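You operate a simulated robot arm through the tools that you are given. There is no shell and no other tool.

You run a simulated robot arm. Do the job below in one go: nothing can be reset, and whatever is moved stays where it is left.

Task
Scrub the moss off the coping and seat the square indent.
Fine: wet the churn brush in the blue mug and put it back after; the indent goes right down in the square recess. Set down upright: churn brush.

Only the result counts: the job must be done as asked and must still hold three seconds after the hand-in. Knocking over, shifting, dropping, spilling or breaking anything else fails it.

Robot
A 7-joint arm with a two-finger parallel gripper, fixed in place. Base frame: the origin is at the foot of the arm, x ahead of it, y to its left, z up. Lengths are in cm, angles in degrees, forces in N, time in s.
Its first joint turns from -166.0 to 166.0 degrees. Payload 3.43 kg.
The tool frame sits at the grasp point between the pads (the TCP): z along the fingers, y along the line on which they close. The tips reach 3 cm beyond it. The gripper opens to 9.4 cm. The fingers are 2.8 cm wide and 1 cm thick; the gripper's body (5 by 9.6 cm) begins 5.5 cm behind the TCP.
Orientation is that of the tool frame in the base frame, as [roll, pitch, yaw] about the fixed x, y, z axes, in that order (R = Rz(yaw) Ry(pitch) Rx(roll)). With the fingers straight down and closing along the base's y, the tool's x points along the base's -x, its y along +y and its z along -z.

Tools
- The arm moves only by the tool play_rows. Its argument "plan" is a list of rows, each a list of 3 entries, a list of its own where there are three numbers: the shift along the base's x, y, z in cm, then the turn, a rotation vector about the base's x, y, z in degrees, then the opening, from 0 (shut) to 1 (fully open). In form: [[[x, y, z], [rx, ry, rz], jaw], ...]. A call has 1 to 20 rows; each row is the pose to reach, as a shift and turn from the pose commanded when the call began. A row lasts 0.2 s, in which the tool goes at most 5 cm and 8.6 degrees; a call with a longer step from one row to the next is refused whole, and so is a gripper value outside its range. Where a pose cannot be reached the arm comes as near as it can. A force on the tool above 40 N (or 10 N above the force at the start of the call, whichever is more), or a blocked arm, ends the call early, and 0.2 s more pass. Each finger travels about 4.5 cm/s and halts on what it meets, pressing with about 27 N; the grip force reading is that of the motor and also rises with nothing between the fingers. The clock runs only during rows and for 0.2 s after the last one: add rows that repeat a pose to give the fingers time. It gives the time, the measured TCP pose, the force on the tool (base axes), the opening and the grip force at its end, in the units of the frame above (readings bear some noise), with the torque about the TCP (base axes, N m) and any sound that the robot's microphone picked up.
- Cameras (640 x 400 px; columns grow to the right, rows downward): "scene" is fixed at [40.11, 65.17, 163.86]; the picture's right is [-0.97, -0.26, 0.00], its down [-0.11, 0.41, -0.91] and it looks along [0.23, -0.87, -0.43] (base axes); focal length 323 px, centre (320, 200). "wrist" rides on the gripper at [7.6, 1.4, -10.3] in the tool frame; the picture's right is [-0.18, 0.98, 0.00], its down [-0.75, -0.14, -0.64] and it looks along [-0.63, -0.12, 0.77] (tool axes); focal length 243 px, centre (320, 200).
- snapshot(camera): a new picture of that camera. No time passes.
- raise_lower(by): slides the trunk up (or, below 0, down) by that many cm; the arm rides with it, the base frame stays. It gives what a move gives, with no picture.
- probe_pixels(camera, pixels): for up to 12 pixels [column, row] of the newest picture of that camera ("zoom" is the newest enlarged one), the place [x, y, z] in the base frame of the surface seen there, good to about 0.2 cm. No time passes.
- zoom(camera, box): a new picture of the part [left, top, right, bottom] of that camera's present view, enlarged. No time passes.
- job_done(): hands the job in; it is judged then, once.

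Open the gripper and draw the arm clear of the work before you hand the job in, unless the task says otherwise.

The tools are called after ">>>" as a command line: name --argument value ..., lists and objects as JSON in quotes. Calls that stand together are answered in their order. play_rows: Moves the arm, as the interface text tells. Its arguments: {"type":"object","properties":{"plan":{"type":"array","items":{"type":"array"}}},"required":["plan"]} The other tools are called the same way: raise_lower (by) slides the trunk up or down; snapshot (camera) takes a picture; probe_pixels (camera, pixels) gives the place of the surface under pixels of a picture; zoom (camera, box) takes an enlarged picture of a part of a camera's view; job_done () hands the job in.

At the start:

```text
t: 0.0
eef_pos: [68.71, -10.37, 130.62]
tcp_rot: [-179.9, 0.0, -180.0]
force: [0.1, 0.7, 0.6]
ft_torque: [0.0, 0.02, 0.0]
finger_gap: 9.39
gripper_force: 0.1
trunk travel left (down, up): [-30.0, 19.0]
```

scene: 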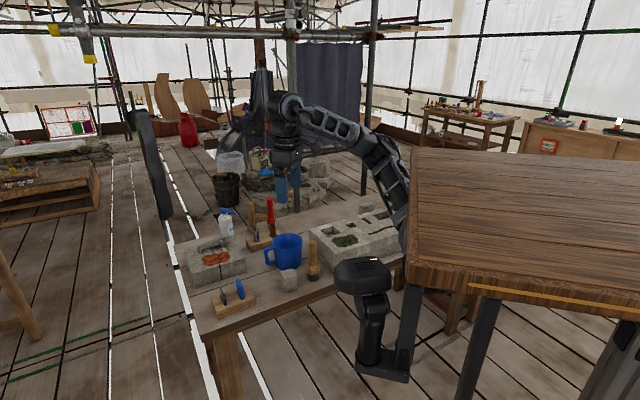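
wrist: 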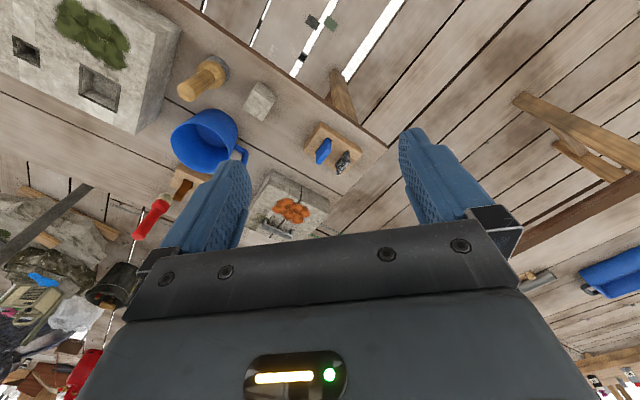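

The scene shows a work table with a blue mug near (285,250), a mossy coping block near (345,240), and several brushes and blocks. I zoom in for a closer look at the work area.

>>> zoom --camera "scene" --box '[170, 180, 420, 336]'

>>> zoom --camera "wrist" --box '[0, 0, 400, 250]'

```text
2.56 times, centred on (295, 258) of scene
```

zoom: 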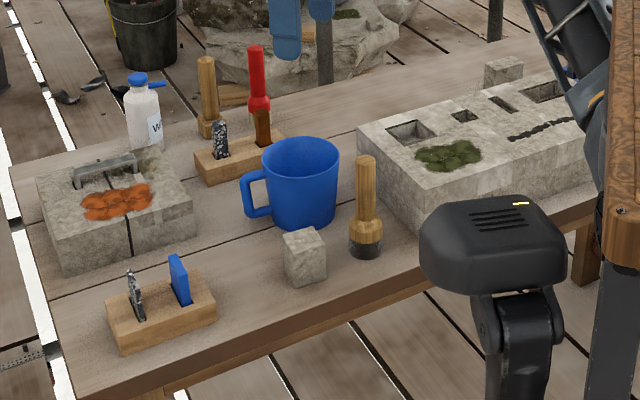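

```text
1.60 times, centred on (200, 125) of wrist
```

zoom: 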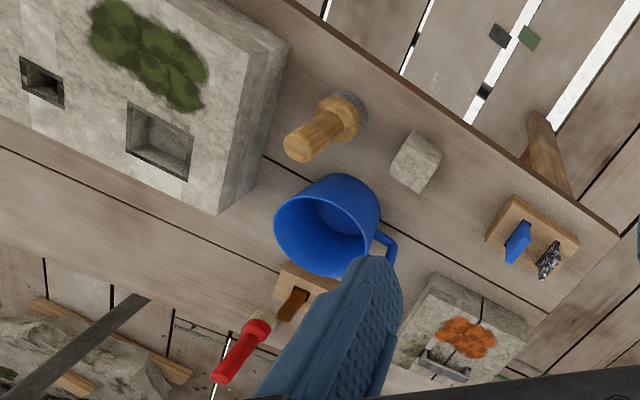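

The newest zoom (wrist) shows the front brush at (325,125), the cube at (415,160), the mug at (330,220) and the coping's recesses at (160,140) and (42,82). I probe those.

>>> probe_pixels --camera "zoom" --pixels '[[297, 148], [340, 115], [420, 145], [330, 180], [290, 235], [130, 102], [192, 135], [187, 180], [127, 146], [160, 140], [230, 130], [470, 160]]'

>>> zoom --camera "scene" --box '[300, 180, 420, 255]'

```text
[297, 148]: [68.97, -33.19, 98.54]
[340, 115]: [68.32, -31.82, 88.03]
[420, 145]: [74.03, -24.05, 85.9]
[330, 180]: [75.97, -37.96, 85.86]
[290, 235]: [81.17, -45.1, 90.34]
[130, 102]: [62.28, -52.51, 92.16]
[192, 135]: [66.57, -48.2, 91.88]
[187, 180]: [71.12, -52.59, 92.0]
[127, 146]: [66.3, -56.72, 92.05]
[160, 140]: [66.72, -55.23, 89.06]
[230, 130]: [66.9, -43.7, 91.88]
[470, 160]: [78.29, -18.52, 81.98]
```

```text
5.33 times, centred on (360, 218) of scene
```

zoom: 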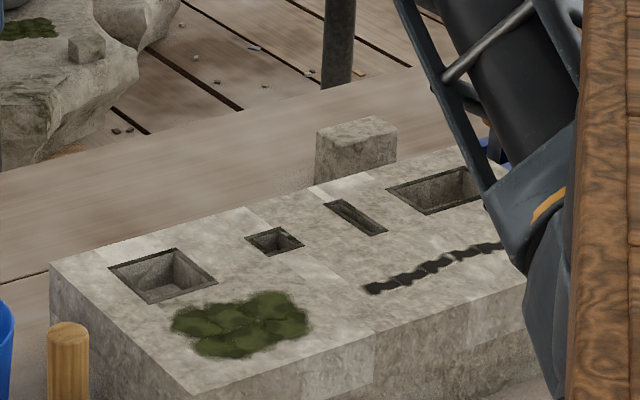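

The coping top is at about z=92 and the table at about z=82. I move the arm over toward the coping at a safe height so the wrist camera can see the recesses, brush and cube from closer.

>>> play_rows --plan '[[[0, -4, -1], [0, 0, 0], 1], [[0, -8, -2], [0, 0, 0], 1], [[0, -12, -4], [0, 0, 0], 1], [[0, -16, -6], [0, 0, 0], 1], [[0, -20, -8], [0, 0, 0], 1], [[0, -24, -10], [0, 0, 0], 1], [[0, -28, -12], [0, 0, 0], 1], [[0, -28, -12], [0, 0, 0], 1]]'

>>> snapshot --camera "wrist"

>>> snapshot --camera "scene"

```text
t: 1.8
eef_pos: [68.88, -38.56, 118.59]
tcp_rot: [180.0, 0.0, 180.0]
force: [-0.4, 0.3, 0.7]
ft_torque: [0.01, 0.01, 0.03]
finger_gap: 9.39
gripper_force: 0.0
trunk travel left (down, up): [-30.0, 19.0]
```

```text
taken
```

wrist: 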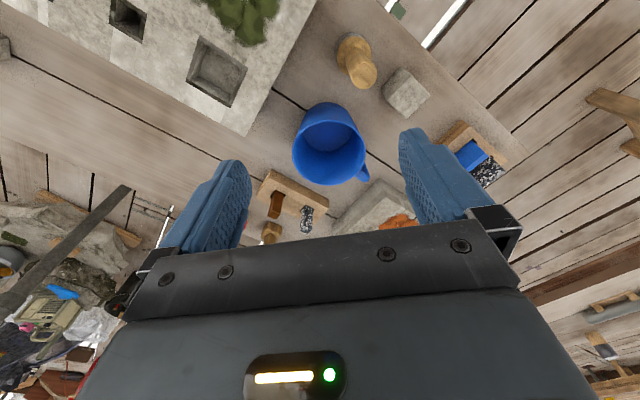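

```text
taken
```

scene: 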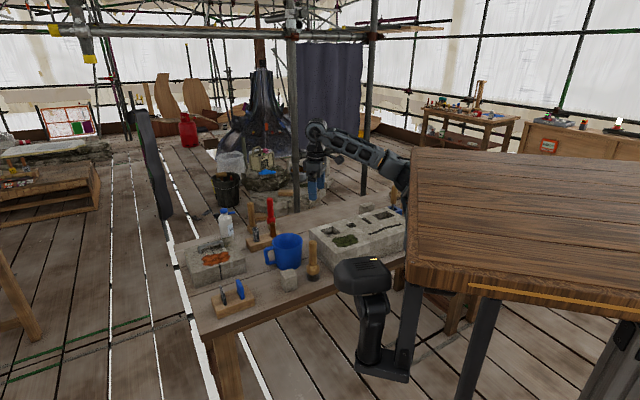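

The wrist picture now shows the brush at (357,60), the cube at (405,95) and the mug at (330,140). I enlarge this part to identify the tools and probe them.

>>> zoom --camera "wrist" --box '[260, 0, 520, 162]'

>>> zoom --camera "scene" --box '[200, 185, 340, 315]'

```text
2.46 times, centred on (390, 81) of wrist
```

zoom: 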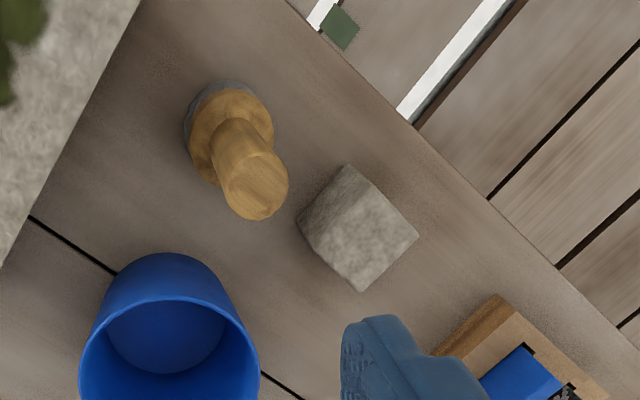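

```text
3.08 times, centred on (270, 250) of scene
```

zoom: 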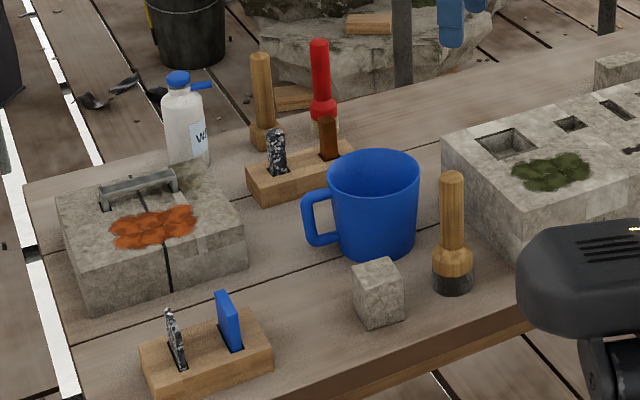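

The scene zoom shows three candidate brushes: a wooden handle behind the rack at (262,100), a red one at (320,80) and a wooden one in front at (452,230). I enlarge each more to tell them apart.

>>> zoom --camera "scene" --box '[235, 185, 335, 285]'

>>> zoom --camera "wrist" --box '[230, 150, 350, 250]'

```text
4.00 times, centred on (285, 235) of scene
```

zoom: 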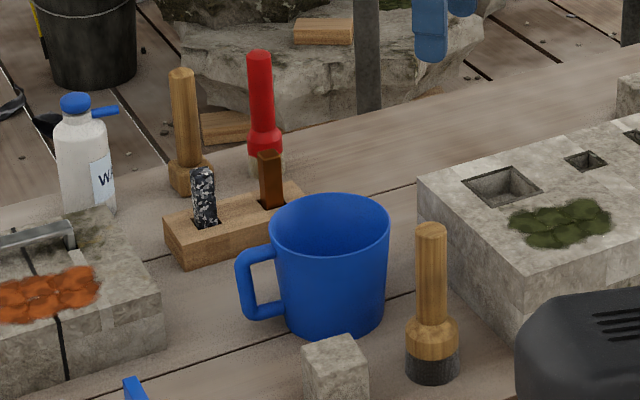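

```text
4.00 times, centred on (290, 200) of wrist
```

zoom: 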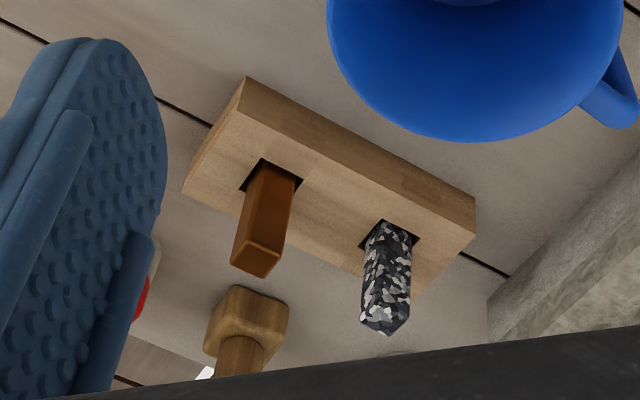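

The rear wooden tool has a squarish head, the red one has pale bristles, and the front one has a round head with dark bristles. I probe their places in the scene picture so I can look at each more closely.

>>> probe_pixels --camera "scene" --pixels '[[251, 232], [249, 205], [271, 225], [269, 203], [313, 275], [313, 245], [289, 282], [288, 272], [285, 240], [345, 240], [226, 225], [390, 196]]'

>>> play_rows --plan '[[[3, 4, 0], [0, 0, 0], 1], [[6, 8, 0], [0, 0, 0], 1], [[9, 12, 0], [0, 0, 0], 1], [[12, 15, 0], [0, 0, 0], 1], [[15, 18, 0], [0, 0, 0], 1], [[15, 18, 0], [0, 0, 0], 1]]'

>>> snapshot --camera "wrist"

```text
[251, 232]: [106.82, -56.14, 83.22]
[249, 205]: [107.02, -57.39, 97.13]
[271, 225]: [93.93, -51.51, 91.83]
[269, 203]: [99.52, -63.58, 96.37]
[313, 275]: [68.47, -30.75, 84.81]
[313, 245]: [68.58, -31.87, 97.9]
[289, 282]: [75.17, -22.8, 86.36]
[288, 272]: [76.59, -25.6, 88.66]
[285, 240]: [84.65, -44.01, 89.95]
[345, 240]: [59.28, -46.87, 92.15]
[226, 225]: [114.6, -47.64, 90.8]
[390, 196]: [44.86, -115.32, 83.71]
```

```text
t: 3.2
eef_pos: [83.59, -20.21, 118.46]
tcp_rot: [-180.0, -0.1, -180.0]
force: [1.0, 0.8, 1.0]
ft_torque: [0.02, 0.0, 0.0]
finger_gap: 9.39
gripper_force: 0.1
trunk travel left (down, up): [-30.0, 19.0]
```

```text
taken
```

wrist: 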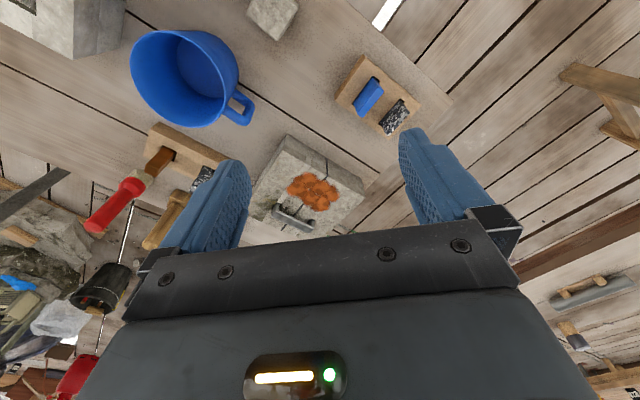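

The rear tools stand at about (107,-57) and (98,-57), outside the reach, while the front dark-bristled brush at (68.5,-31.5) is the round churn brush. Next I move the camera over the coping to measure recesses, moss and cube.

>>> play_rows --plan '[[[-3, -4, 0], [0, 0, 0], 1], [[-6, -8, 0], [0, 0, 0], 1], [[-9, -12, 0], [0, 0, 0], 1], [[-12, -16, 0], [0, 0, 0], 1], [[-14, -20, 0], [0, 0, 0], 1], [[-16, -24, 0], [0, 0, 0], 1], [[-18, -28, 0], [0, 0, 0], 1], [[-20, -32, 0], [0, 0, 0], 1], [[-20, -32, 0], [0, 0, 0], 1]]'

>>> snapshot --camera "wrist"

>>> zoom --camera "wrist" --box '[120, 0, 440, 200]'

```text
t: 5.2
eef_pos: [65.85, -39.87, 117.93]
tcp_rot: [180.0, 0.0, 179.8]
force: [0.4, -0.1, 1.0]
ft_torque: [0.03, -0.01, 0.03]
finger_gap: 9.41
gripper_force: 0.0
out of reach, approached as far as the arm can: row 5, 6, 7, 8, 9
trunk travel left (down, up): [-30.0, 19.0]
```

```text
taken
```

wrist: 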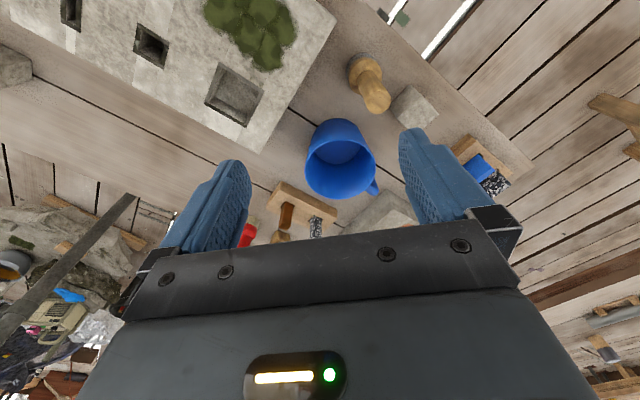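

```text
2.00 times, centred on (280, 100) of wrist
```

zoom: 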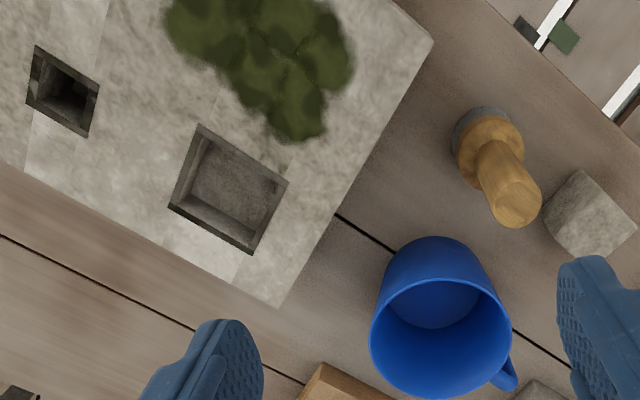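

The camera shows recess A corners in the zoom at about (200,125), (287,180), (252,253), (170,207), and the moss around (270,50). I probe these for exact geometry.

>>> probe_pixels --camera "zoom" --pixels '[[200, 123], [290, 181], [252, 256], [167, 208], [230, 180], [36, 44], [100, 85], [88, 138], [25, 102], [432, 42], [280, 306], [172, 15]]'

>>> probe_pixels --camera "zoom" --pixels '[[345, 70], [305, 135], [230, 60], [290, 5], [575, 172], [635, 235], [590, 258], [545, 215], [590, 210], [515, 205], [490, 150], [430, 310]]'

>>> probe_pixels --camera "zoom" --pixels '[[370, 330], [440, 280], [513, 345], [440, 398], [420, 330], [450, 310], [440, 350], [400, 330], [65, 90], [480, 110], [455, 155], [525, 140]]'

```text
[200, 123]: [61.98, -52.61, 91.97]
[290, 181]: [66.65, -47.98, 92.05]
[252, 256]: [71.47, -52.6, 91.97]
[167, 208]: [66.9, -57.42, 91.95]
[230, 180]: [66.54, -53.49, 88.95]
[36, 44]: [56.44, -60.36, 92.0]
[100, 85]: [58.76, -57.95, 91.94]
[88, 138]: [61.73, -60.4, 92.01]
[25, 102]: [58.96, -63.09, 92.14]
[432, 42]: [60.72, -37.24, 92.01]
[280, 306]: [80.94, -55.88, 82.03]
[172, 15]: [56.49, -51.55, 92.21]
```

```text
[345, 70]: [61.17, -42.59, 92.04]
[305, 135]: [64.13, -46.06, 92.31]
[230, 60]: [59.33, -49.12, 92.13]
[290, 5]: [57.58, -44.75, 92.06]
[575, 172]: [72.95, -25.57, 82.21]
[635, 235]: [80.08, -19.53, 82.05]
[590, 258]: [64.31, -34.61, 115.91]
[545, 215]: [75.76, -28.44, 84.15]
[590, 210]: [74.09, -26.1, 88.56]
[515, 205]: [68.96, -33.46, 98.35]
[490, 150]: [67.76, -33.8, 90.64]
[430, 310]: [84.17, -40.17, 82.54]
```

```text
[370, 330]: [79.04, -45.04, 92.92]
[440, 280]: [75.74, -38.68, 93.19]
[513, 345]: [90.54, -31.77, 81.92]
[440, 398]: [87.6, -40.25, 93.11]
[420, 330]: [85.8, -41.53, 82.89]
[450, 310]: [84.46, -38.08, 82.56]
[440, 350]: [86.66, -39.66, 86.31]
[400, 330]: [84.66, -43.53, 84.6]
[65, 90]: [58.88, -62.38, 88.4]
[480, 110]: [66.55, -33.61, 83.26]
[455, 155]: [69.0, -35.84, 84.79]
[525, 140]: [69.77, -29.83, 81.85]
```

Recess A is about 6.6 cm square, centred near (66.8,-52.7), turned 45°, with its floor at z≈89; the cube top is at z≈88.6. The last move stopped at a reach limit with fixed yaw, so I turn the tool by -43° about z, which also suits the recess's orientation.

>>> play_rows --plan '[[[0, 0, 0], [0, 0, -8.5], 1], [[0, 0, 0], [0, 0, -17], 1], [[0, 0, 0], [0, 0, -25.5], 1], [[0, 0, 0], [0, 0, -34], 1], [[0, 0, 0], [0, 0, -42.5], 1], [[0, 0, 0], [0, 0, -45], 1], [[0, 0, 0], [0, 0, -45], 1]]'

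>>> snapshot --camera "wrist"

```text
t: 6.8
eef_pos: [65.46, -39.74, 117.52]
tcp_rot: [180.0, 0.0, 135.0]
force: [0.2, 0.2, -0.3]
ft_torque: [-0.01, 0.0, -0.02]
finger_gap: 9.39
gripper_force: 0.1
trunk travel left (down, up): [-30.0, 19.0]
```

```text
taken
```

wrist: 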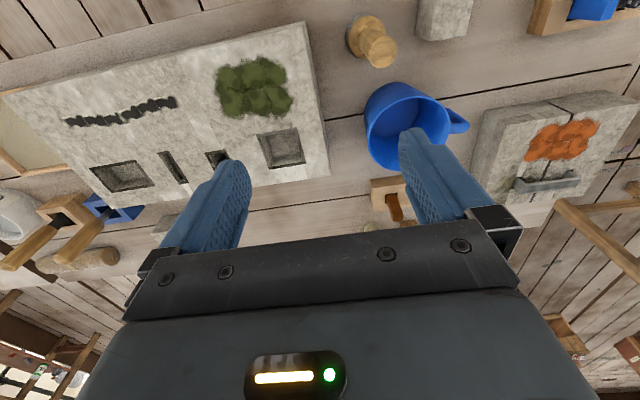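

Now the view covers everything: moss at (253,85), recess A at (282,150), recess B at (215,160), brush at (372,40), cube at (445,18). I enlarge the coping and brush areas.

>>> zoom --camera "wrist" --box '[180, 20, 340, 180]'

>>> probe_pixels --camera "zoom" --pixels '[[60, 80], [110, 100], [60, 150], [90, 190], [150, 200], [200, 180], [260, 230], [260, 150], [240, 100], [180, 80], [300, 150], [160, 140]]'

>>> zoom --camera "wrist" --box '[330, 0, 490, 100]'

```text
2.50 times, centred on (260, 100) of wrist
```

zoom: 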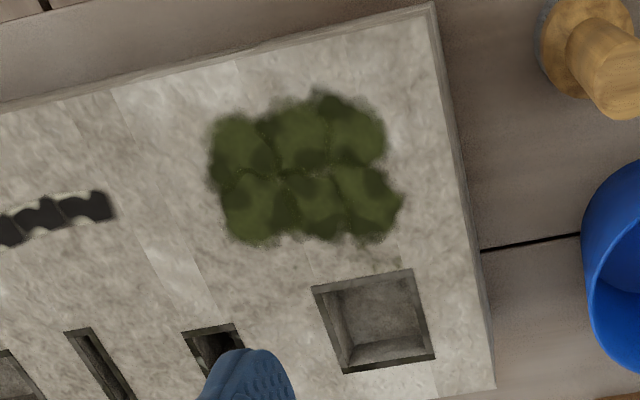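

```text
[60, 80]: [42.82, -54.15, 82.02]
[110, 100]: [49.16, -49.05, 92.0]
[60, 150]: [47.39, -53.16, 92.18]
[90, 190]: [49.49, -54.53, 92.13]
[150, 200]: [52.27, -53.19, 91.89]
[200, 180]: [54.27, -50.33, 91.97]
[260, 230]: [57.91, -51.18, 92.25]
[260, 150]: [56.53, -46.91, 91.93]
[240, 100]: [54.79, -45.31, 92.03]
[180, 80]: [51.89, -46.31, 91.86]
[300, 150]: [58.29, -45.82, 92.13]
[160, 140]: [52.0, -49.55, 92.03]
```

```text
4.00 times, centred on (410, 50) of wrist
```

zoom: 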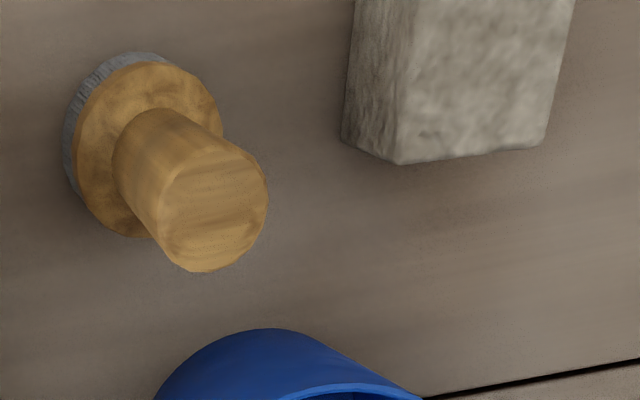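

The moss patch spans about (207..405, 90..248) in that zoom. I probe its outline and the brush and cube.

>>> probe_pixels --camera "zoom" --pixels '[[215, 205], [165, 190], [265, 195], [200, 268], [210, 150], [90, 140], [120, 230], [215, 110], [140, 60], [345, 140], [400, 163], [542, 146]]'

>>> zoom --camera "wrist" --box '[200, 40, 328, 120]'

>>> probe_pixels --camera "zoom" --pixels '[[95, 75], [80, 160], [110, 260], [120, 320], [250, 320], [380, 320], [460, 300], [450, 240], [420, 160], [410, 80], [300, 20], [180, 60]]'

```text
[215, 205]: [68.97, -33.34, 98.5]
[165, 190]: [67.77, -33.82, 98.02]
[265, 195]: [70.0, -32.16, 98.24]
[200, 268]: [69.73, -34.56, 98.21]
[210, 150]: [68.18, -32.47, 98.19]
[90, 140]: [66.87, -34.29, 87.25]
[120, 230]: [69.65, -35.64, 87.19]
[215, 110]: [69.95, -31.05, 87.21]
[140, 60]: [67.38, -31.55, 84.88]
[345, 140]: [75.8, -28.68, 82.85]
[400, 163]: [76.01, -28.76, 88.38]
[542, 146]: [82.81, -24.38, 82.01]
```

```text
5.00 times, centred on (264, 80) of wrist
```

zoom: 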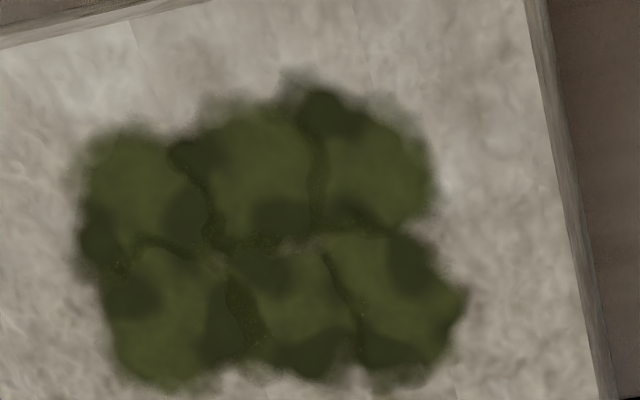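

```text
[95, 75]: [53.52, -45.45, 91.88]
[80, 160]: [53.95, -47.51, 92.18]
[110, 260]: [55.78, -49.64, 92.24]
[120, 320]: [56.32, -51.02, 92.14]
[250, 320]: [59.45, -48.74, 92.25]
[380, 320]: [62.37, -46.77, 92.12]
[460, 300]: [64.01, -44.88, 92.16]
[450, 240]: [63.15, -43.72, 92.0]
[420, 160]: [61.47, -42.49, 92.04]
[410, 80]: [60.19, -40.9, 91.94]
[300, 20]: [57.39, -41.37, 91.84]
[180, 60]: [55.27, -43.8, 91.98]
```

The brush handle's top centre is about (68.97,-33.4,98.4), handle about 2.7 cm thick, standing upright with a head of about 2.4 cm radius. I move above it at the present yaw.

>>> play_rows --plan '[[[1.2, 2.1, -1], [0, 0, 0], 0.8], [[2.4, 4.2, -3], [0, 0, 0], 0.7], [[3.5, 6.3, -6], [0, 0, 0], 0.7], [[3.5, 6.3, -9.5], [0, 0, 0], 0.7], [[3.5, 6.3, -9.5], [0, 0, 0], 0.7], [[3.5, 6.3, -9.5], [0, 0, 0], 0.7]]'

>>> snapshot --camera "wrist"

```text
t: 8.2
eef_pos: [68.86, -33.38, 108.16]
tcp_rot: [-180.0, 0.0, 135.1]
force: [0.3, -0.5, 0.0]
ft_torque: [0.04, 0.0, 0.0]
finger_gap: 6.59
gripper_force: 0.0
trunk travel left (down, up): [-30.0, 19.0]
```

```text
taken
```

wrist: 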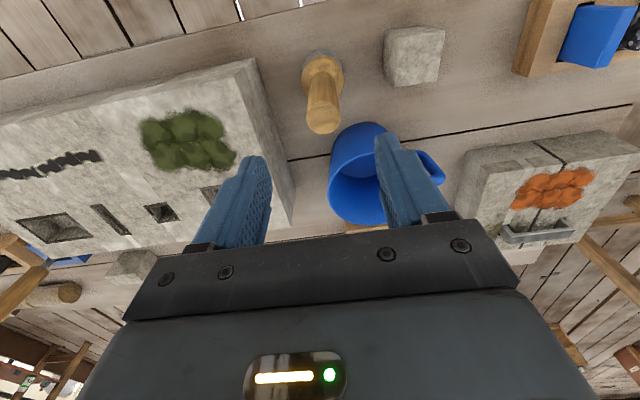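

The brush is at (323,90) between the fingers' planes and the cube at (415,55). I enlarge for a better measure of both and the mug interior.

>>> zoom --camera "wrist" --box '[290, 10, 466, 120]'

>>> zoom --camera "wrist" --box '[310, 110, 470, 230]'

```text
3.64 times, centred on (378, 65) of wrist
```

zoom: 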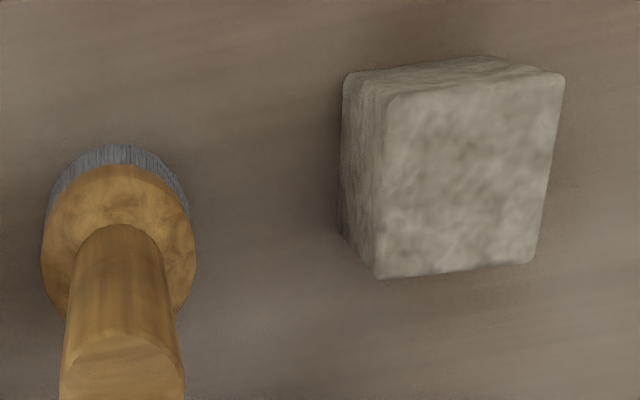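

```text
3.33 times, centred on (390, 170) of wrist
```

zoom: 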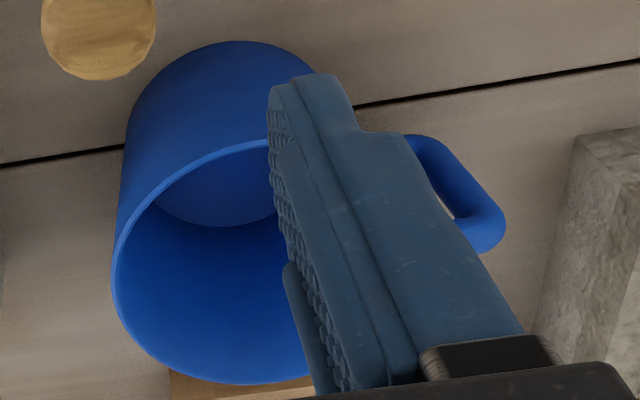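

No distinct water line shows in the mug, so I will watch the brush's look after dipping. I re-zoom the cube and probe its top corners plus the handle's top.

>>> zoom --camera "wrist" --box '[290, 30, 466, 140]'

>>> probe_pixels --camera "zoom" --pixels '[[390, 25], [562, 5], [533, 188], [378, 203], [470, 100], [350, 80], [122, 315], [75, 330], [172, 330], [120, 275], [120, 360], [118, 100]]'

```text
3.64 times, centred on (378, 85) of wrist
```

zoom: 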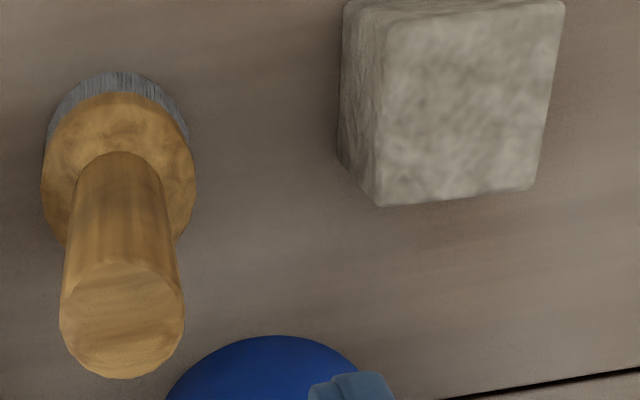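

```text
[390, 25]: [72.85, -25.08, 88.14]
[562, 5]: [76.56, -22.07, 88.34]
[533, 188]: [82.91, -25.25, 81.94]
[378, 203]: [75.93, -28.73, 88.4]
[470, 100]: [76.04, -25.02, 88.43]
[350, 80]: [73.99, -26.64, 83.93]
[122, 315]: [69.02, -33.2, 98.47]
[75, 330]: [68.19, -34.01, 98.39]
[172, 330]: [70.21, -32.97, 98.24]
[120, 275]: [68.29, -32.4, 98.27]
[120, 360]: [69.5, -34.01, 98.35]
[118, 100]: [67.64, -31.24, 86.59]
```

The cube measures about 4.9 × 4.9 cm, turned ~39°, centred near (76.2,-25.4), top at z≈88.4. The TCP is within 0.2 cm of the brush axis, so I descend to z≈94 around the handle and close.

>>> play_rows --plan '[[[0.1, 0.1, -3], [0, 0, 0], 0.7], [[0.1, 0.1, -6], [0, 0, 0], 0.7], [[0.1, 0.1, -9], [0, 0, 0], 0.7], [[0.1, 0.1, -11.5], [0, 0, 0], 0.7], [[0.1, 0.1, -13], [0, 0, 0], 0.7], [[0.1, 0.1, -14], [0, 0, 0], 0.7], [[0.1, 0.1, -14], [0, 0, 0], 0.7]]'

>>> snapshot --camera "wrist"

```text
t: 9.8
eef_pos: [68.96, -33.28, 93.94]
tcp_rot: [-180.0, 0.0, 135.0]
force: [-0.3, 0.2, 0.1]
ft_torque: [0.0, 0.03, -0.04]
finger_gap: 6.58
gripper_force: 0.1
trunk travel left (down, up): [-30.0, 19.0]
```

```text
taken
```

wrist: 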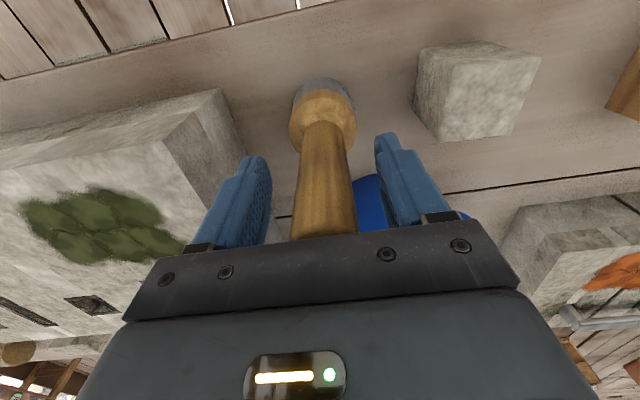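

The handle at (325,170) is centred between the fingers with both pads beside it. I close the gripper and give it time.

>>> play_rows --plan '[[[0, 0, 0], [0, 0, 0], 0.4], [[0, 0, 0], [0, 0, 0], 0.2], [[0, 0, 0], [0, 0, 0], 0], [[0, 0, 0], [0, 0, 0], 0], [[0, 0, 0], [0, 0, 0], 0]]'

>>> snapshot --camera "wrist"

```text
t: 11.0
eef_pos: [68.92, -33.27, 94.03]
tcp_rot: [179.9, -0.1, 134.9]
force: [0.2, -0.1, -0.4]
ft_torque: [-0.02, 0.02, 0.02]
finger_gap: 2.94
gripper_force: 26.6
trunk travel left (down, up): [-30.0, 19.0]
```

```text
taken
```

wrist: 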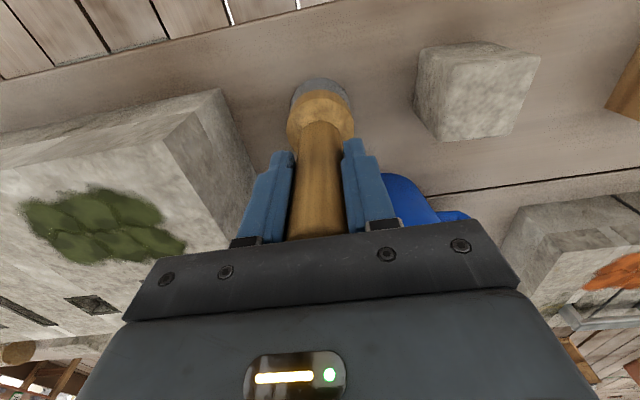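

The brush is gripped (gap 2.94 cm, 26.6 N) with its bristle tips 12 cm under the TCP. I lift it 15 cm straight up.

>>> play_rows --plan '[[[0, 0, 1], [0, 0, 0], 0], [[0, 0, 3], [0, 0, 0], 0], [[0, 0, 6], [0, 0, 0], 0], [[0, 0, 9], [0, 0, 0], 0], [[0, 0, 12], [0, 0, 0], 0], [[0, 0, 14], [0, 0, 0], 0], [[0, 0, 15], [0, 0, 0], 0], [[0, 0, 15], [0, 0, 0], 0]]'

>>> snapshot --camera "wrist"

>>> zoom --camera "scene" --box '[230, 180, 390, 300]'

```text
t: 12.8
eef_pos: [69.14, -33.04, 109.12]
tcp_rot: [180.0, 0.0, 135.0]
force: [-0.1, 0.8, -2.7]
ft_torque: [0.0, 0.0, 0.0]
finger_gap: 2.94
gripper_force: 27.2
trunk travel left (down, up): [-30.0, 19.0]
```

```text
taken
```

wrist: 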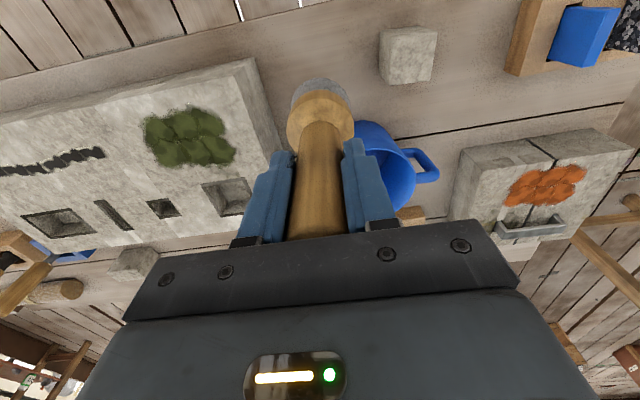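

```text
3.33 times, centred on (310, 240) of scene
```

zoom: 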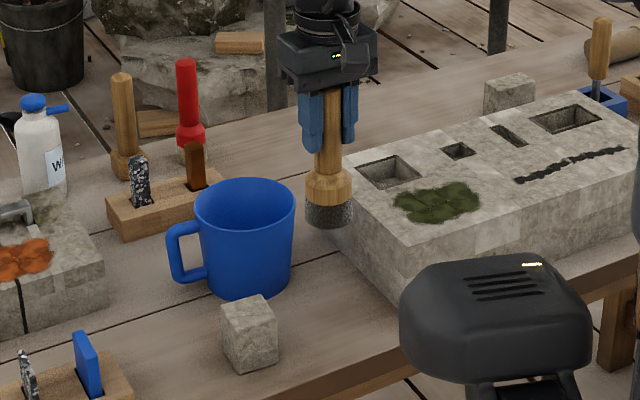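

The brush hangs straight from the gripper, and the mug's rim is at z≈93, its centre near (81.65,-39.65). I carry the brush over the mug at this height, bristles at z≈97.

>>> play_rows --plan '[[[2, -1, 1], [0, 0, 0], 0], [[5, -2.6, 1], [0, 0, 0], 0], [[8, -4.2, 1], [0, 0, 0], 0], [[11, -5.8, 1], [0, 0, 0], 0], [[12.5, -6.6, 1], [0, 0, 0], 0], [[12.5, -6.6, 1], [0, 0, 0], 0]]'

>>> snapshot --camera "wrist"

>>> zoom --camera "scene" --box '[230, 180, 390, 300]'

```text
t: 14.2
eef_pos: [81.25, -39.86, 109.82]
tcp_rot: [180.0, 0.0, 134.9]
force: [0.4, 0.7, -3.2]
ft_torque: [0.02, 0.01, 0.02]
finger_gap: 2.95
gripper_force: 26.6
trunk travel left (down, up): [-30.0, 19.0]
```

```text
taken
```

wrist: 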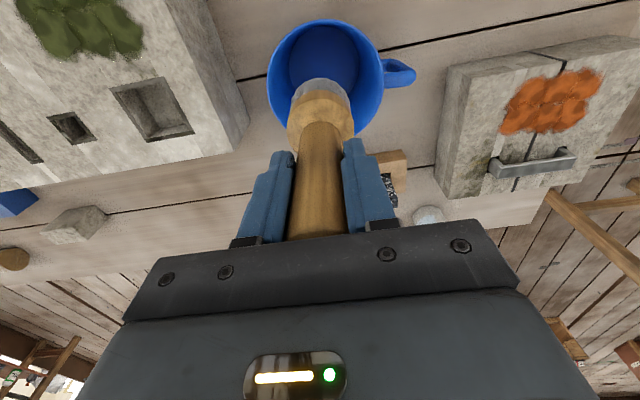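

```text
3.33 times, centred on (310, 240) of scene
```

zoom: 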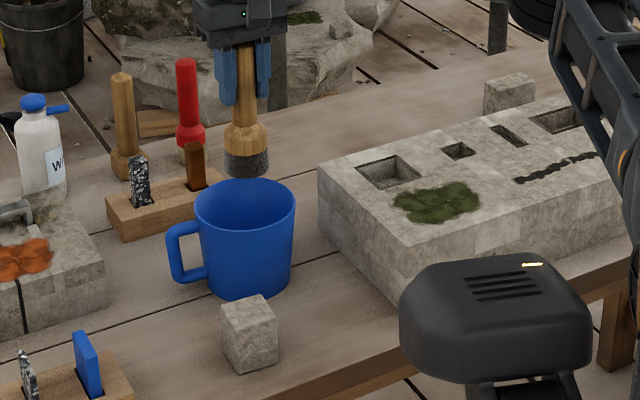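

The brush hangs over the mug, whose rim shows from (267,100) to (385,75) in the wrist view. I probe the rim to refine its centre and look inside.

>>> zoom --camera "wrist" --box '[250, 10, 426, 140]'

>>> probe_pixels --camera "wrist" --pixels '[[268, 90], [275, 60], [300, 28], [330, 22], [360, 35], [380, 65], [382, 90], [370, 120], [277, 125], [320, 60], [345, 60], [330, 40]]'

```text
3.08 times, centred on (338, 75) of wrist
```

zoom: 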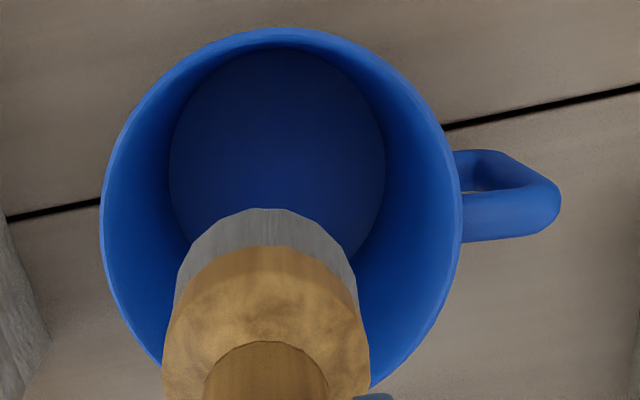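

```text
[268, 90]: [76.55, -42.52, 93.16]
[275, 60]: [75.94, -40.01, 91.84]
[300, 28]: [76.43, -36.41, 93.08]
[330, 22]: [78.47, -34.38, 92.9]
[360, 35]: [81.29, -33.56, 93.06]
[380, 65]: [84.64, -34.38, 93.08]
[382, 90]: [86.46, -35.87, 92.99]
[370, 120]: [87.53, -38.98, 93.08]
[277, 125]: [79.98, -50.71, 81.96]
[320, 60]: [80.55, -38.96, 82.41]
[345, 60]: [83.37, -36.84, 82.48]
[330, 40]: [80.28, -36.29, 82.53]
```

The rim fits a circle centred at (81.6,-39.5) with radius ≈5.9 and floor at z≈82.5. I lower the brush straight into the mug with the bristle tips stopping just above the floor.

>>> play_rows --plan '[[[0.3, 0.3, -2], [0, 0, 0], 0], [[0.3, 0.3, -5], [0, 0, 0], 0], [[0.3, 0.3, -8], [0, 0, 0], 0], [[0.3, 0.3, -10.5], [0, 0, 0], 0], [[0.3, 0.3, -12.5], [0, 0, 0], 0], [[0.3, 0.3, -13.8], [0, 0, 0], 0], [[0.3, 0.3, -14.2], [0, 0, 0], 0], [[0.3, 0.3, -14.2], [0, 0, 0], 0], [[0.3, 0.3, -14.2], [0, 0, 0], 0]]'

>>> snapshot --camera "wrist"

>>> zoom --camera "scene" --box '[230, 180, 390, 300]'

```text
t: 16.2
eef_pos: [81.8, -39.67, 95.8]
tcp_rot: [-179.9, 0.0, 135.1]
force: [0.2, -0.4, -2.1]
ft_torque: [0.0, 0.0, 0.01]
finger_gap: 2.94
gripper_force: 26.8
trunk travel left (down, up): [-30.0, 19.0]
```

```text
taken
```

wrist: 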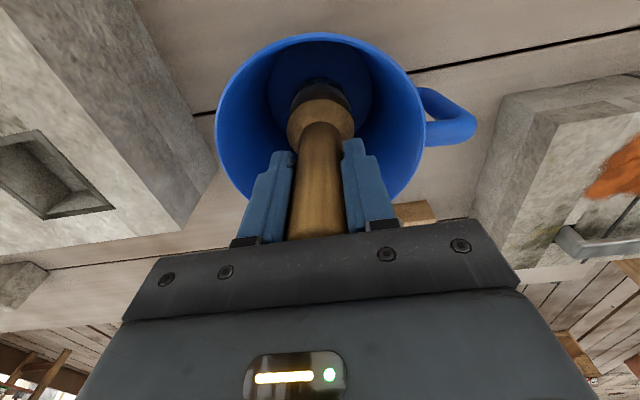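

```text
3.33 times, centred on (310, 240) of scene
```

zoom: 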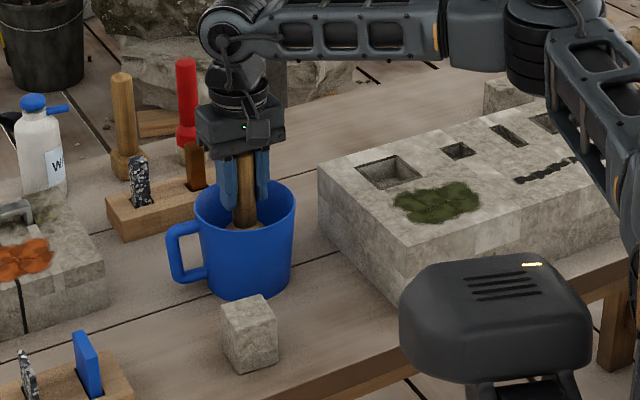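

The brush is inside the mug, tips at about z=83.8, no contact force. I lower a further 0.7 cm and dwell for about a second so it is surely wetted.

>>> play_rows --plan '[[[-0.1, 0.1, -0.4], [0, 0, 0], 0], [[-0.1, 0.1, -0.8], [0, 0, 0], 0], [[-0.1, 0.1, -0.8], [0, 0, 0], 0], [[-0.1, 0.1, -0.8], [0, 0, 0], 0], [[-0.1, 0.1, -0.8], [0, 0, 0], 0], [[-0.1, 0.1, -0.8], [0, 0, 0], 0], [[-0.1, 0.1, -0.8], [0, 0, 0], 0]]'

>>> zoom --camera "wrist" --box '[240, 40, 400, 140]'

```text
t: 17.8
eef_pos: [81.76, -39.5, 94.98]
tcp_rot: [-179.9, 0.1, 135.0]
force: [0.2, 0.3, -2.0]
ft_torque: [0.01, 0.02, -0.03]
finger_gap: 2.93
gripper_force: 26.8
trunk travel left (down, up): [-30.0, 19.0]
```

```text
4.00 times, centred on (320, 90) of wrist
```

zoom: 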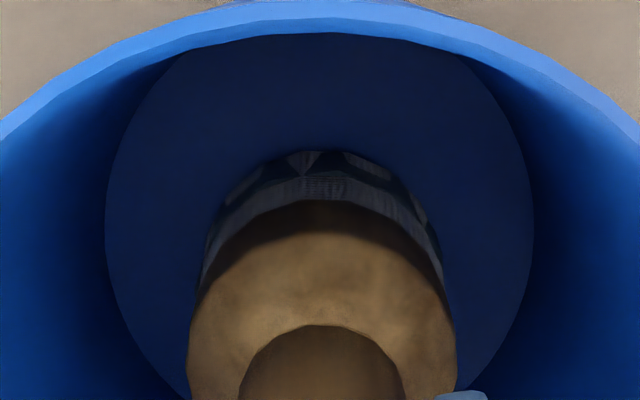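

The bristles now show a dark blue, wet-looking band at (320,170) in the zoom, with the tips just above the floor. I raise the brush straight out of the mug.

>>> play_rows --plan '[[[0, 0, 1], [0, 0, 0], 0], [[0, 0, 3], [0, 0, 0], 0], [[0, 0, 6], [0, 0, 0], 0], [[0, 0, 9], [0, 0, 0], 0], [[0, 0, 12], [0, 0, 0], 0], [[0, 0, 14.5], [0, 0, 0], 0], [[0, 0, 15.5], [0, 0, 0], 0], [[0, 0, 15.5], [0, 0, 0], 0], [[0, 0, 15.5], [0, 0, 0], 0]]'

>>> snapshot --camera "wrist"

>>> zoom --camera "scene" --box '[230, 180, 390, 300]'

```text
t: 19.8
eef_pos: [81.74, -39.61, 110.7]
tcp_rot: [180.0, 0.0, 135.0]
force: [-0.5, 0.4, -1.8]
ft_torque: [0.01, 0.01, -0.03]
finger_gap: 2.95
gripper_force: 26.7
trunk travel left (down, up): [-30.0, 19.0]
```

```text
taken
```

wrist: 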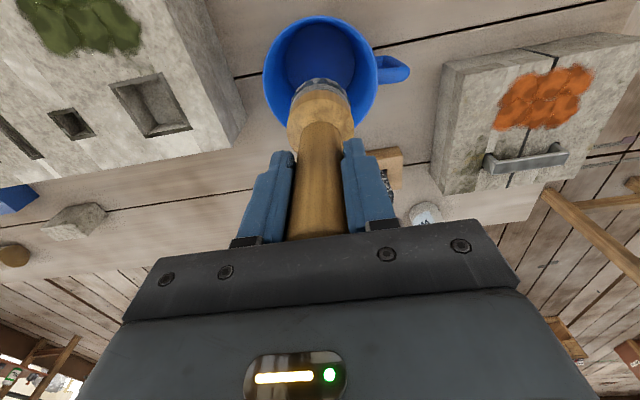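

```text
3.33 times, centred on (310, 240) of scene
```

zoom: 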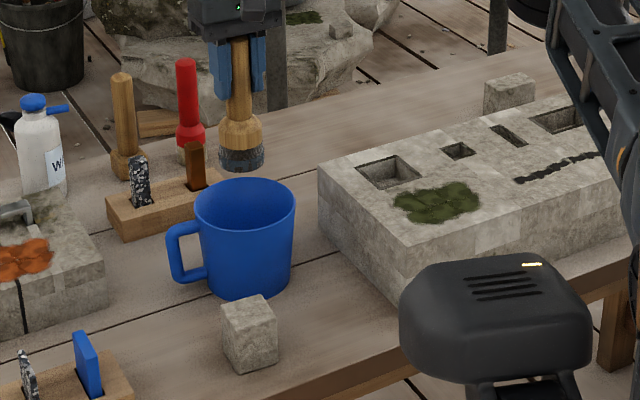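

The bristles in the scene zoom at (240,155) now show wet blue patches, so the brush is wetted. The moss spans, in the coping's axes, about 10.7 × 7.2 cm centred at (58.7,-46.3); I carry the brush there at a safe height.

>>> play_rows --plan '[[[-2, -0.6, 0], [0, 0, 0], 0], [[-6, -1.8, 0], [0, 0, 0], 0], [[-10, -3, 0], [0, 0, 0], 0], [[-14, -4.2, 0], [0, 0, 0], 0], [[-18, -5.4, 0], [0, 0, 0], 0], [[-21, -6.2, -1], [0, 0, 0], 0], [[-23, -6.7, -3], [0, 0, 0], 0], [[-23, -6.7, -3], [0, 0, 0], 0], [[-23, -6.7, -3], [0, 0, 0], 0]]'

>>> snapshot --camera "wrist"

>>> zoom --camera "scene" --box '[270, 180, 430, 300]'

```text
t: 21.8
eef_pos: [58.73, -46.14, 107.49]
tcp_rot: [180.0, 0.0, 135.0]
force: [-0.3, 0.2, -2.3]
ft_torque: [0.03, -0.02, -0.02]
finger_gap: 2.97
gripper_force: 26.7
trunk travel left (down, up): [-30.0, 19.0]
```

```text
taken
```

wrist: 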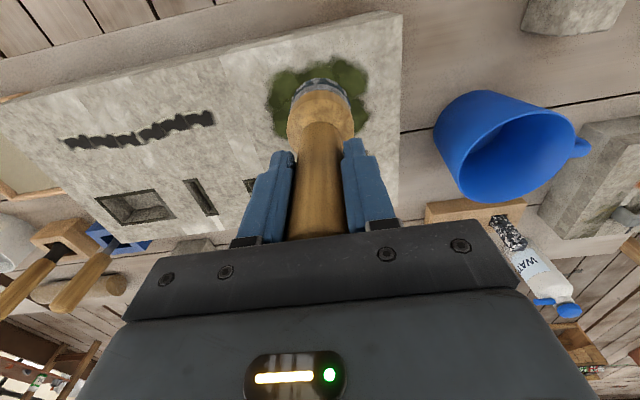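

```text
3.33 times, centred on (350, 240) of scene
```

zoom: 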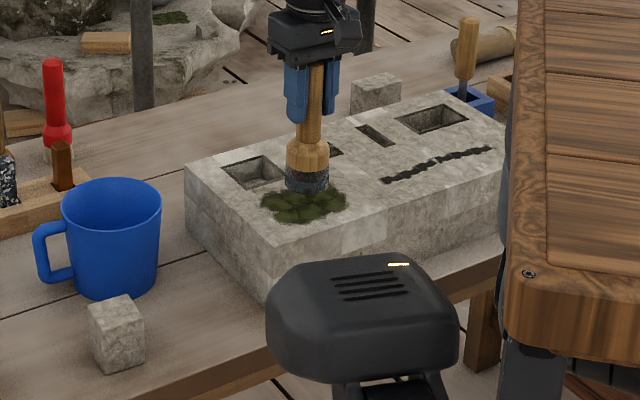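

The brush is right over the moss patch at (320,90). I descend gently toward contact at TCP z≈104 and read the force.

>>> play_rows --plan '[[[0, 0, -1], [0, 0, 0], 0], [[0, 0, -2], [0, 0, 0], 0], [[0, 0, -2.8], [0, 0, 0], 0], [[0, 0, -3.2], [0, 0, 0], 0], [[0, 0, -3.4], [0, 0, 0], 0], [[0, 0, -3.5], [0, 0, 0], 0], [[0, 0, -3.5], [0, 0, 0], 0]]'

```text
t: 23.4
eef_pos: [58.64, -46.1, 103.94]
tcp_rot: [180.0, 0.0, 135.0]
force: [0.2, -0.2, -2.0]
ft_torque: [0.03, -0.04, 0.0]
finger_gap: 2.97
gripper_force: 26.8
trunk travel left (down, up): [-30.0, 19.0]
```

No contact yet at z=103.94 (force still only the brush's weight). I lower in small steps to find contact.

>>> play_rows --plan '[[[0, 0, -0.1], [0, 0, 0], 0], [[0, 0, -0.2], [0, 0, 0], 0], [[0, 0, -0.3], [0, 0, 0], 0], [[0, 0, -0.3], [0, 0, 0], 0]]'

```text
t: 24.4
eef_pos: [58.64, -46.1, 103.88]
tcp_rot: [-179.9, 0.1, 135.1]
force: [-4.9, 0.2, 27.9]
ft_torque: [-0.21, -0.02, -0.01]
finger_gap: 2.96
gripper_force: 26.6
trunk travel left (down, up): [-30.0, 19.0]
```

Contact: 28 N of push at 103.88, quite stiff. I ease off 0.1 cm and make a first stroke along the coping's length (the fingers' closing axis), watching force.

>>> play_rows --plan '[[[0, 0, 0.1], [0, 0, 0], 0], [[0.9, 0.9, 0.1], [0, 0, 0], 0], [[1.8, 1.8, 0.1], [0, 0, 0], 0], [[2.7, 2.7, 0.1], [0, 0, 0], 0], [[3.1, 3.1, 0.1], [0, 0, 0], 0], [[2.2, 2.2, 0.1], [0, 0, 0], 0], [[1.1, 1.1, 0.1], [0, 0, 0], 0], [[0, 0, 0.1], [0, 0, 0], 0], [[-1.1, -1.1, 0.1], [0, 0, 0], 0], [[-2.2, -2.2, 0.1], [0, 0, 0], 0], [[-3.1, -3.1, 0.1], [0, 0, 0], 0], [[-3.1, -3.1, 0.1], [0, 0, 0], 0]]'

>>> snapshot --camera "wrist"

>>> zoom --camera "scene" --box '[270, 180, 430, 300]'

```text
t: 27.0
eef_pos: [55.56, -49.29, 103.83]
tcp_rot: [180.0, 0.0, 135.1]
force: [-0.6, -0.2, -1.1]
ft_torque: [0.01, 0.02, -0.02]
finger_gap: 2.96
gripper_force: 26.7
trunk travel left (down, up): [-30.0, 19.0]
```

```text
taken
```

wrist: 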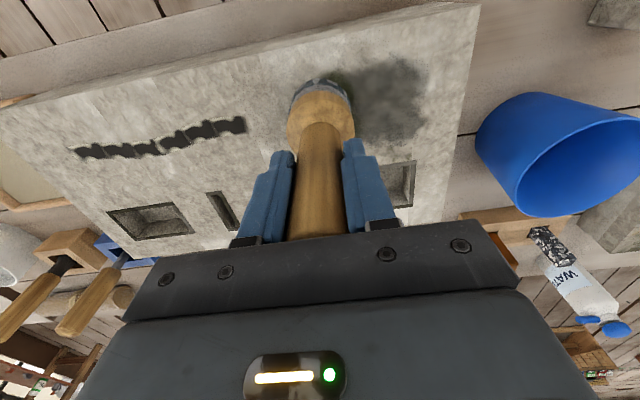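

```text
3.33 times, centred on (350, 240) of scene
```

zoom: 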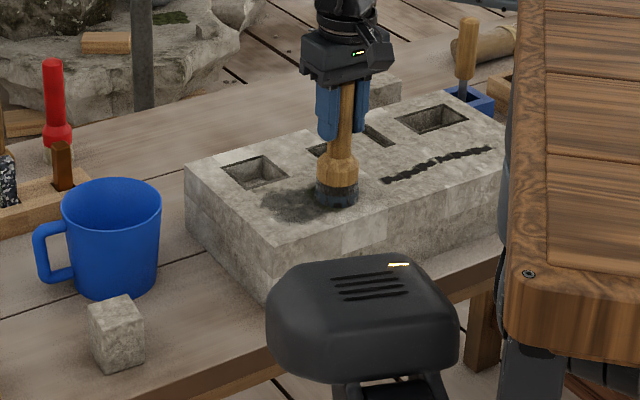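

The green is gone along the stroke, leaving a dark grey patch at (385,95) in the wrist view. I zoom in to see what remains.

>>> zoom --camera "wrist" --box '[270, 30, 470, 155]'

>>> zoom --camera "scene" --box '[310, 210, 390, 260]'

```text
3.20 times, centred on (370, 92) of wrist
```

zoom: 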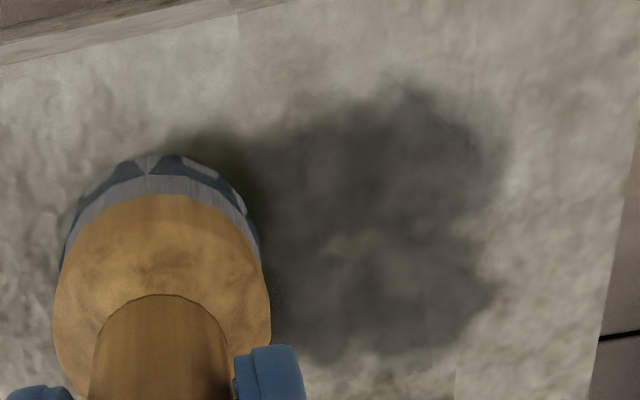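

```text
8.00 times, centred on (350, 235) of scene
```

zoom: 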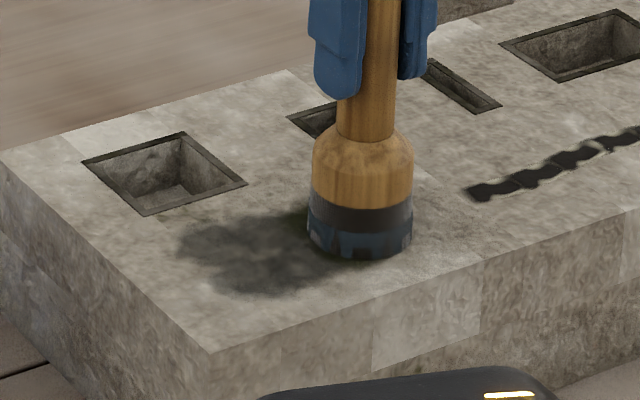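

The remaining dark smear is wet residue with slight green near the brush, and contact is now very light. I press 0.1 cm more and scrub back and forth along the middle and far lanes.

>>> play_rows --plan '[[[0, 0, -0.1], [0, 0, 0], 0], [[1.2, 1.2, -0.1], [0, 0, 0], 0], [[2.4, 2.4, -0.1], [0, 0, 0], 0], [[3.6, 3.6, -0.1], [0, 0, 0], 0], [[4.8, 4.8, -0.1], [0, 0, 0], 0], [[6.0, 6.0, -0.1], [0, 0, 0], 0], [[6.7, 5.3, -0.1], [0, 0, 0], 0], [[7.4, 4.6, -0.1], [0, 0, 0], 0], [[6.2, 3.4, -0.1], [0, 0, 0], 0], [[5.0, 2.2, -0.1], [0, 0, 0], 0], [[3.8, 1.0, -0.1], [0, 0, 0], 0], [[2.6, -0.2, -0.1], [0, 0, 0], 0], [[1.4, -1.4, -0.1], [0, 0, 0], 0], [[2.6, -0.2, -0.1], [0, 0, 0], 0], [[3.8, 1.0, -0.1], [0, 0, 0], 0], [[5.0, 2.2, -0.1], [0, 0, 0], 0], [[6.2, 3.4, -0.1], [0, 0, 0], 0], [[7.4, 4.6, -0.1], [0, 0, 0], 0]]'

>>> zoom --camera "scene" --box '[310, 210, 390, 260]'

>>> snapshot --camera "wrist"

```text
t: 30.7
eef_pos: [61.8, -46.2, 103.65]
tcp_rot: [-179.6, 0.2, 134.7]
force: [-0.2, 0.3, -2.0]
ft_torque: [0.04, -0.02, 0.01]
finger_gap: 2.93
gripper_force: 27.1
trunk travel left (down, up): [-30.0, 19.0]
stopped in row 18: the force on the tool passed its limit at 41 N (the readings are from after the stop); the commanded pose is now the measured one
```

```text
8.00 times, centred on (350, 235) of scene
```

zoom: 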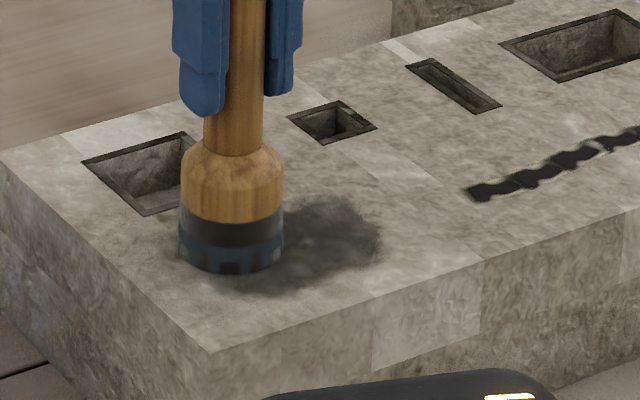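

```text
taken
```

wrist: 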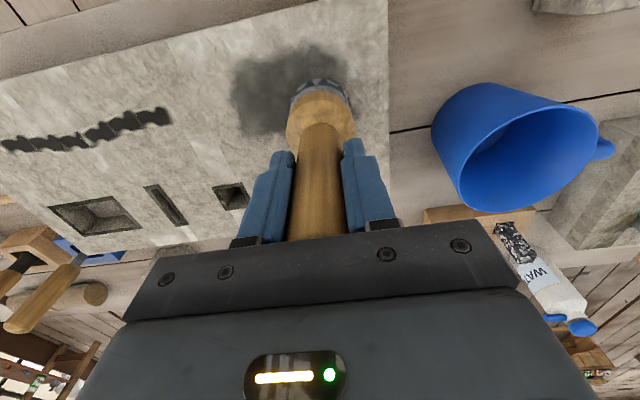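

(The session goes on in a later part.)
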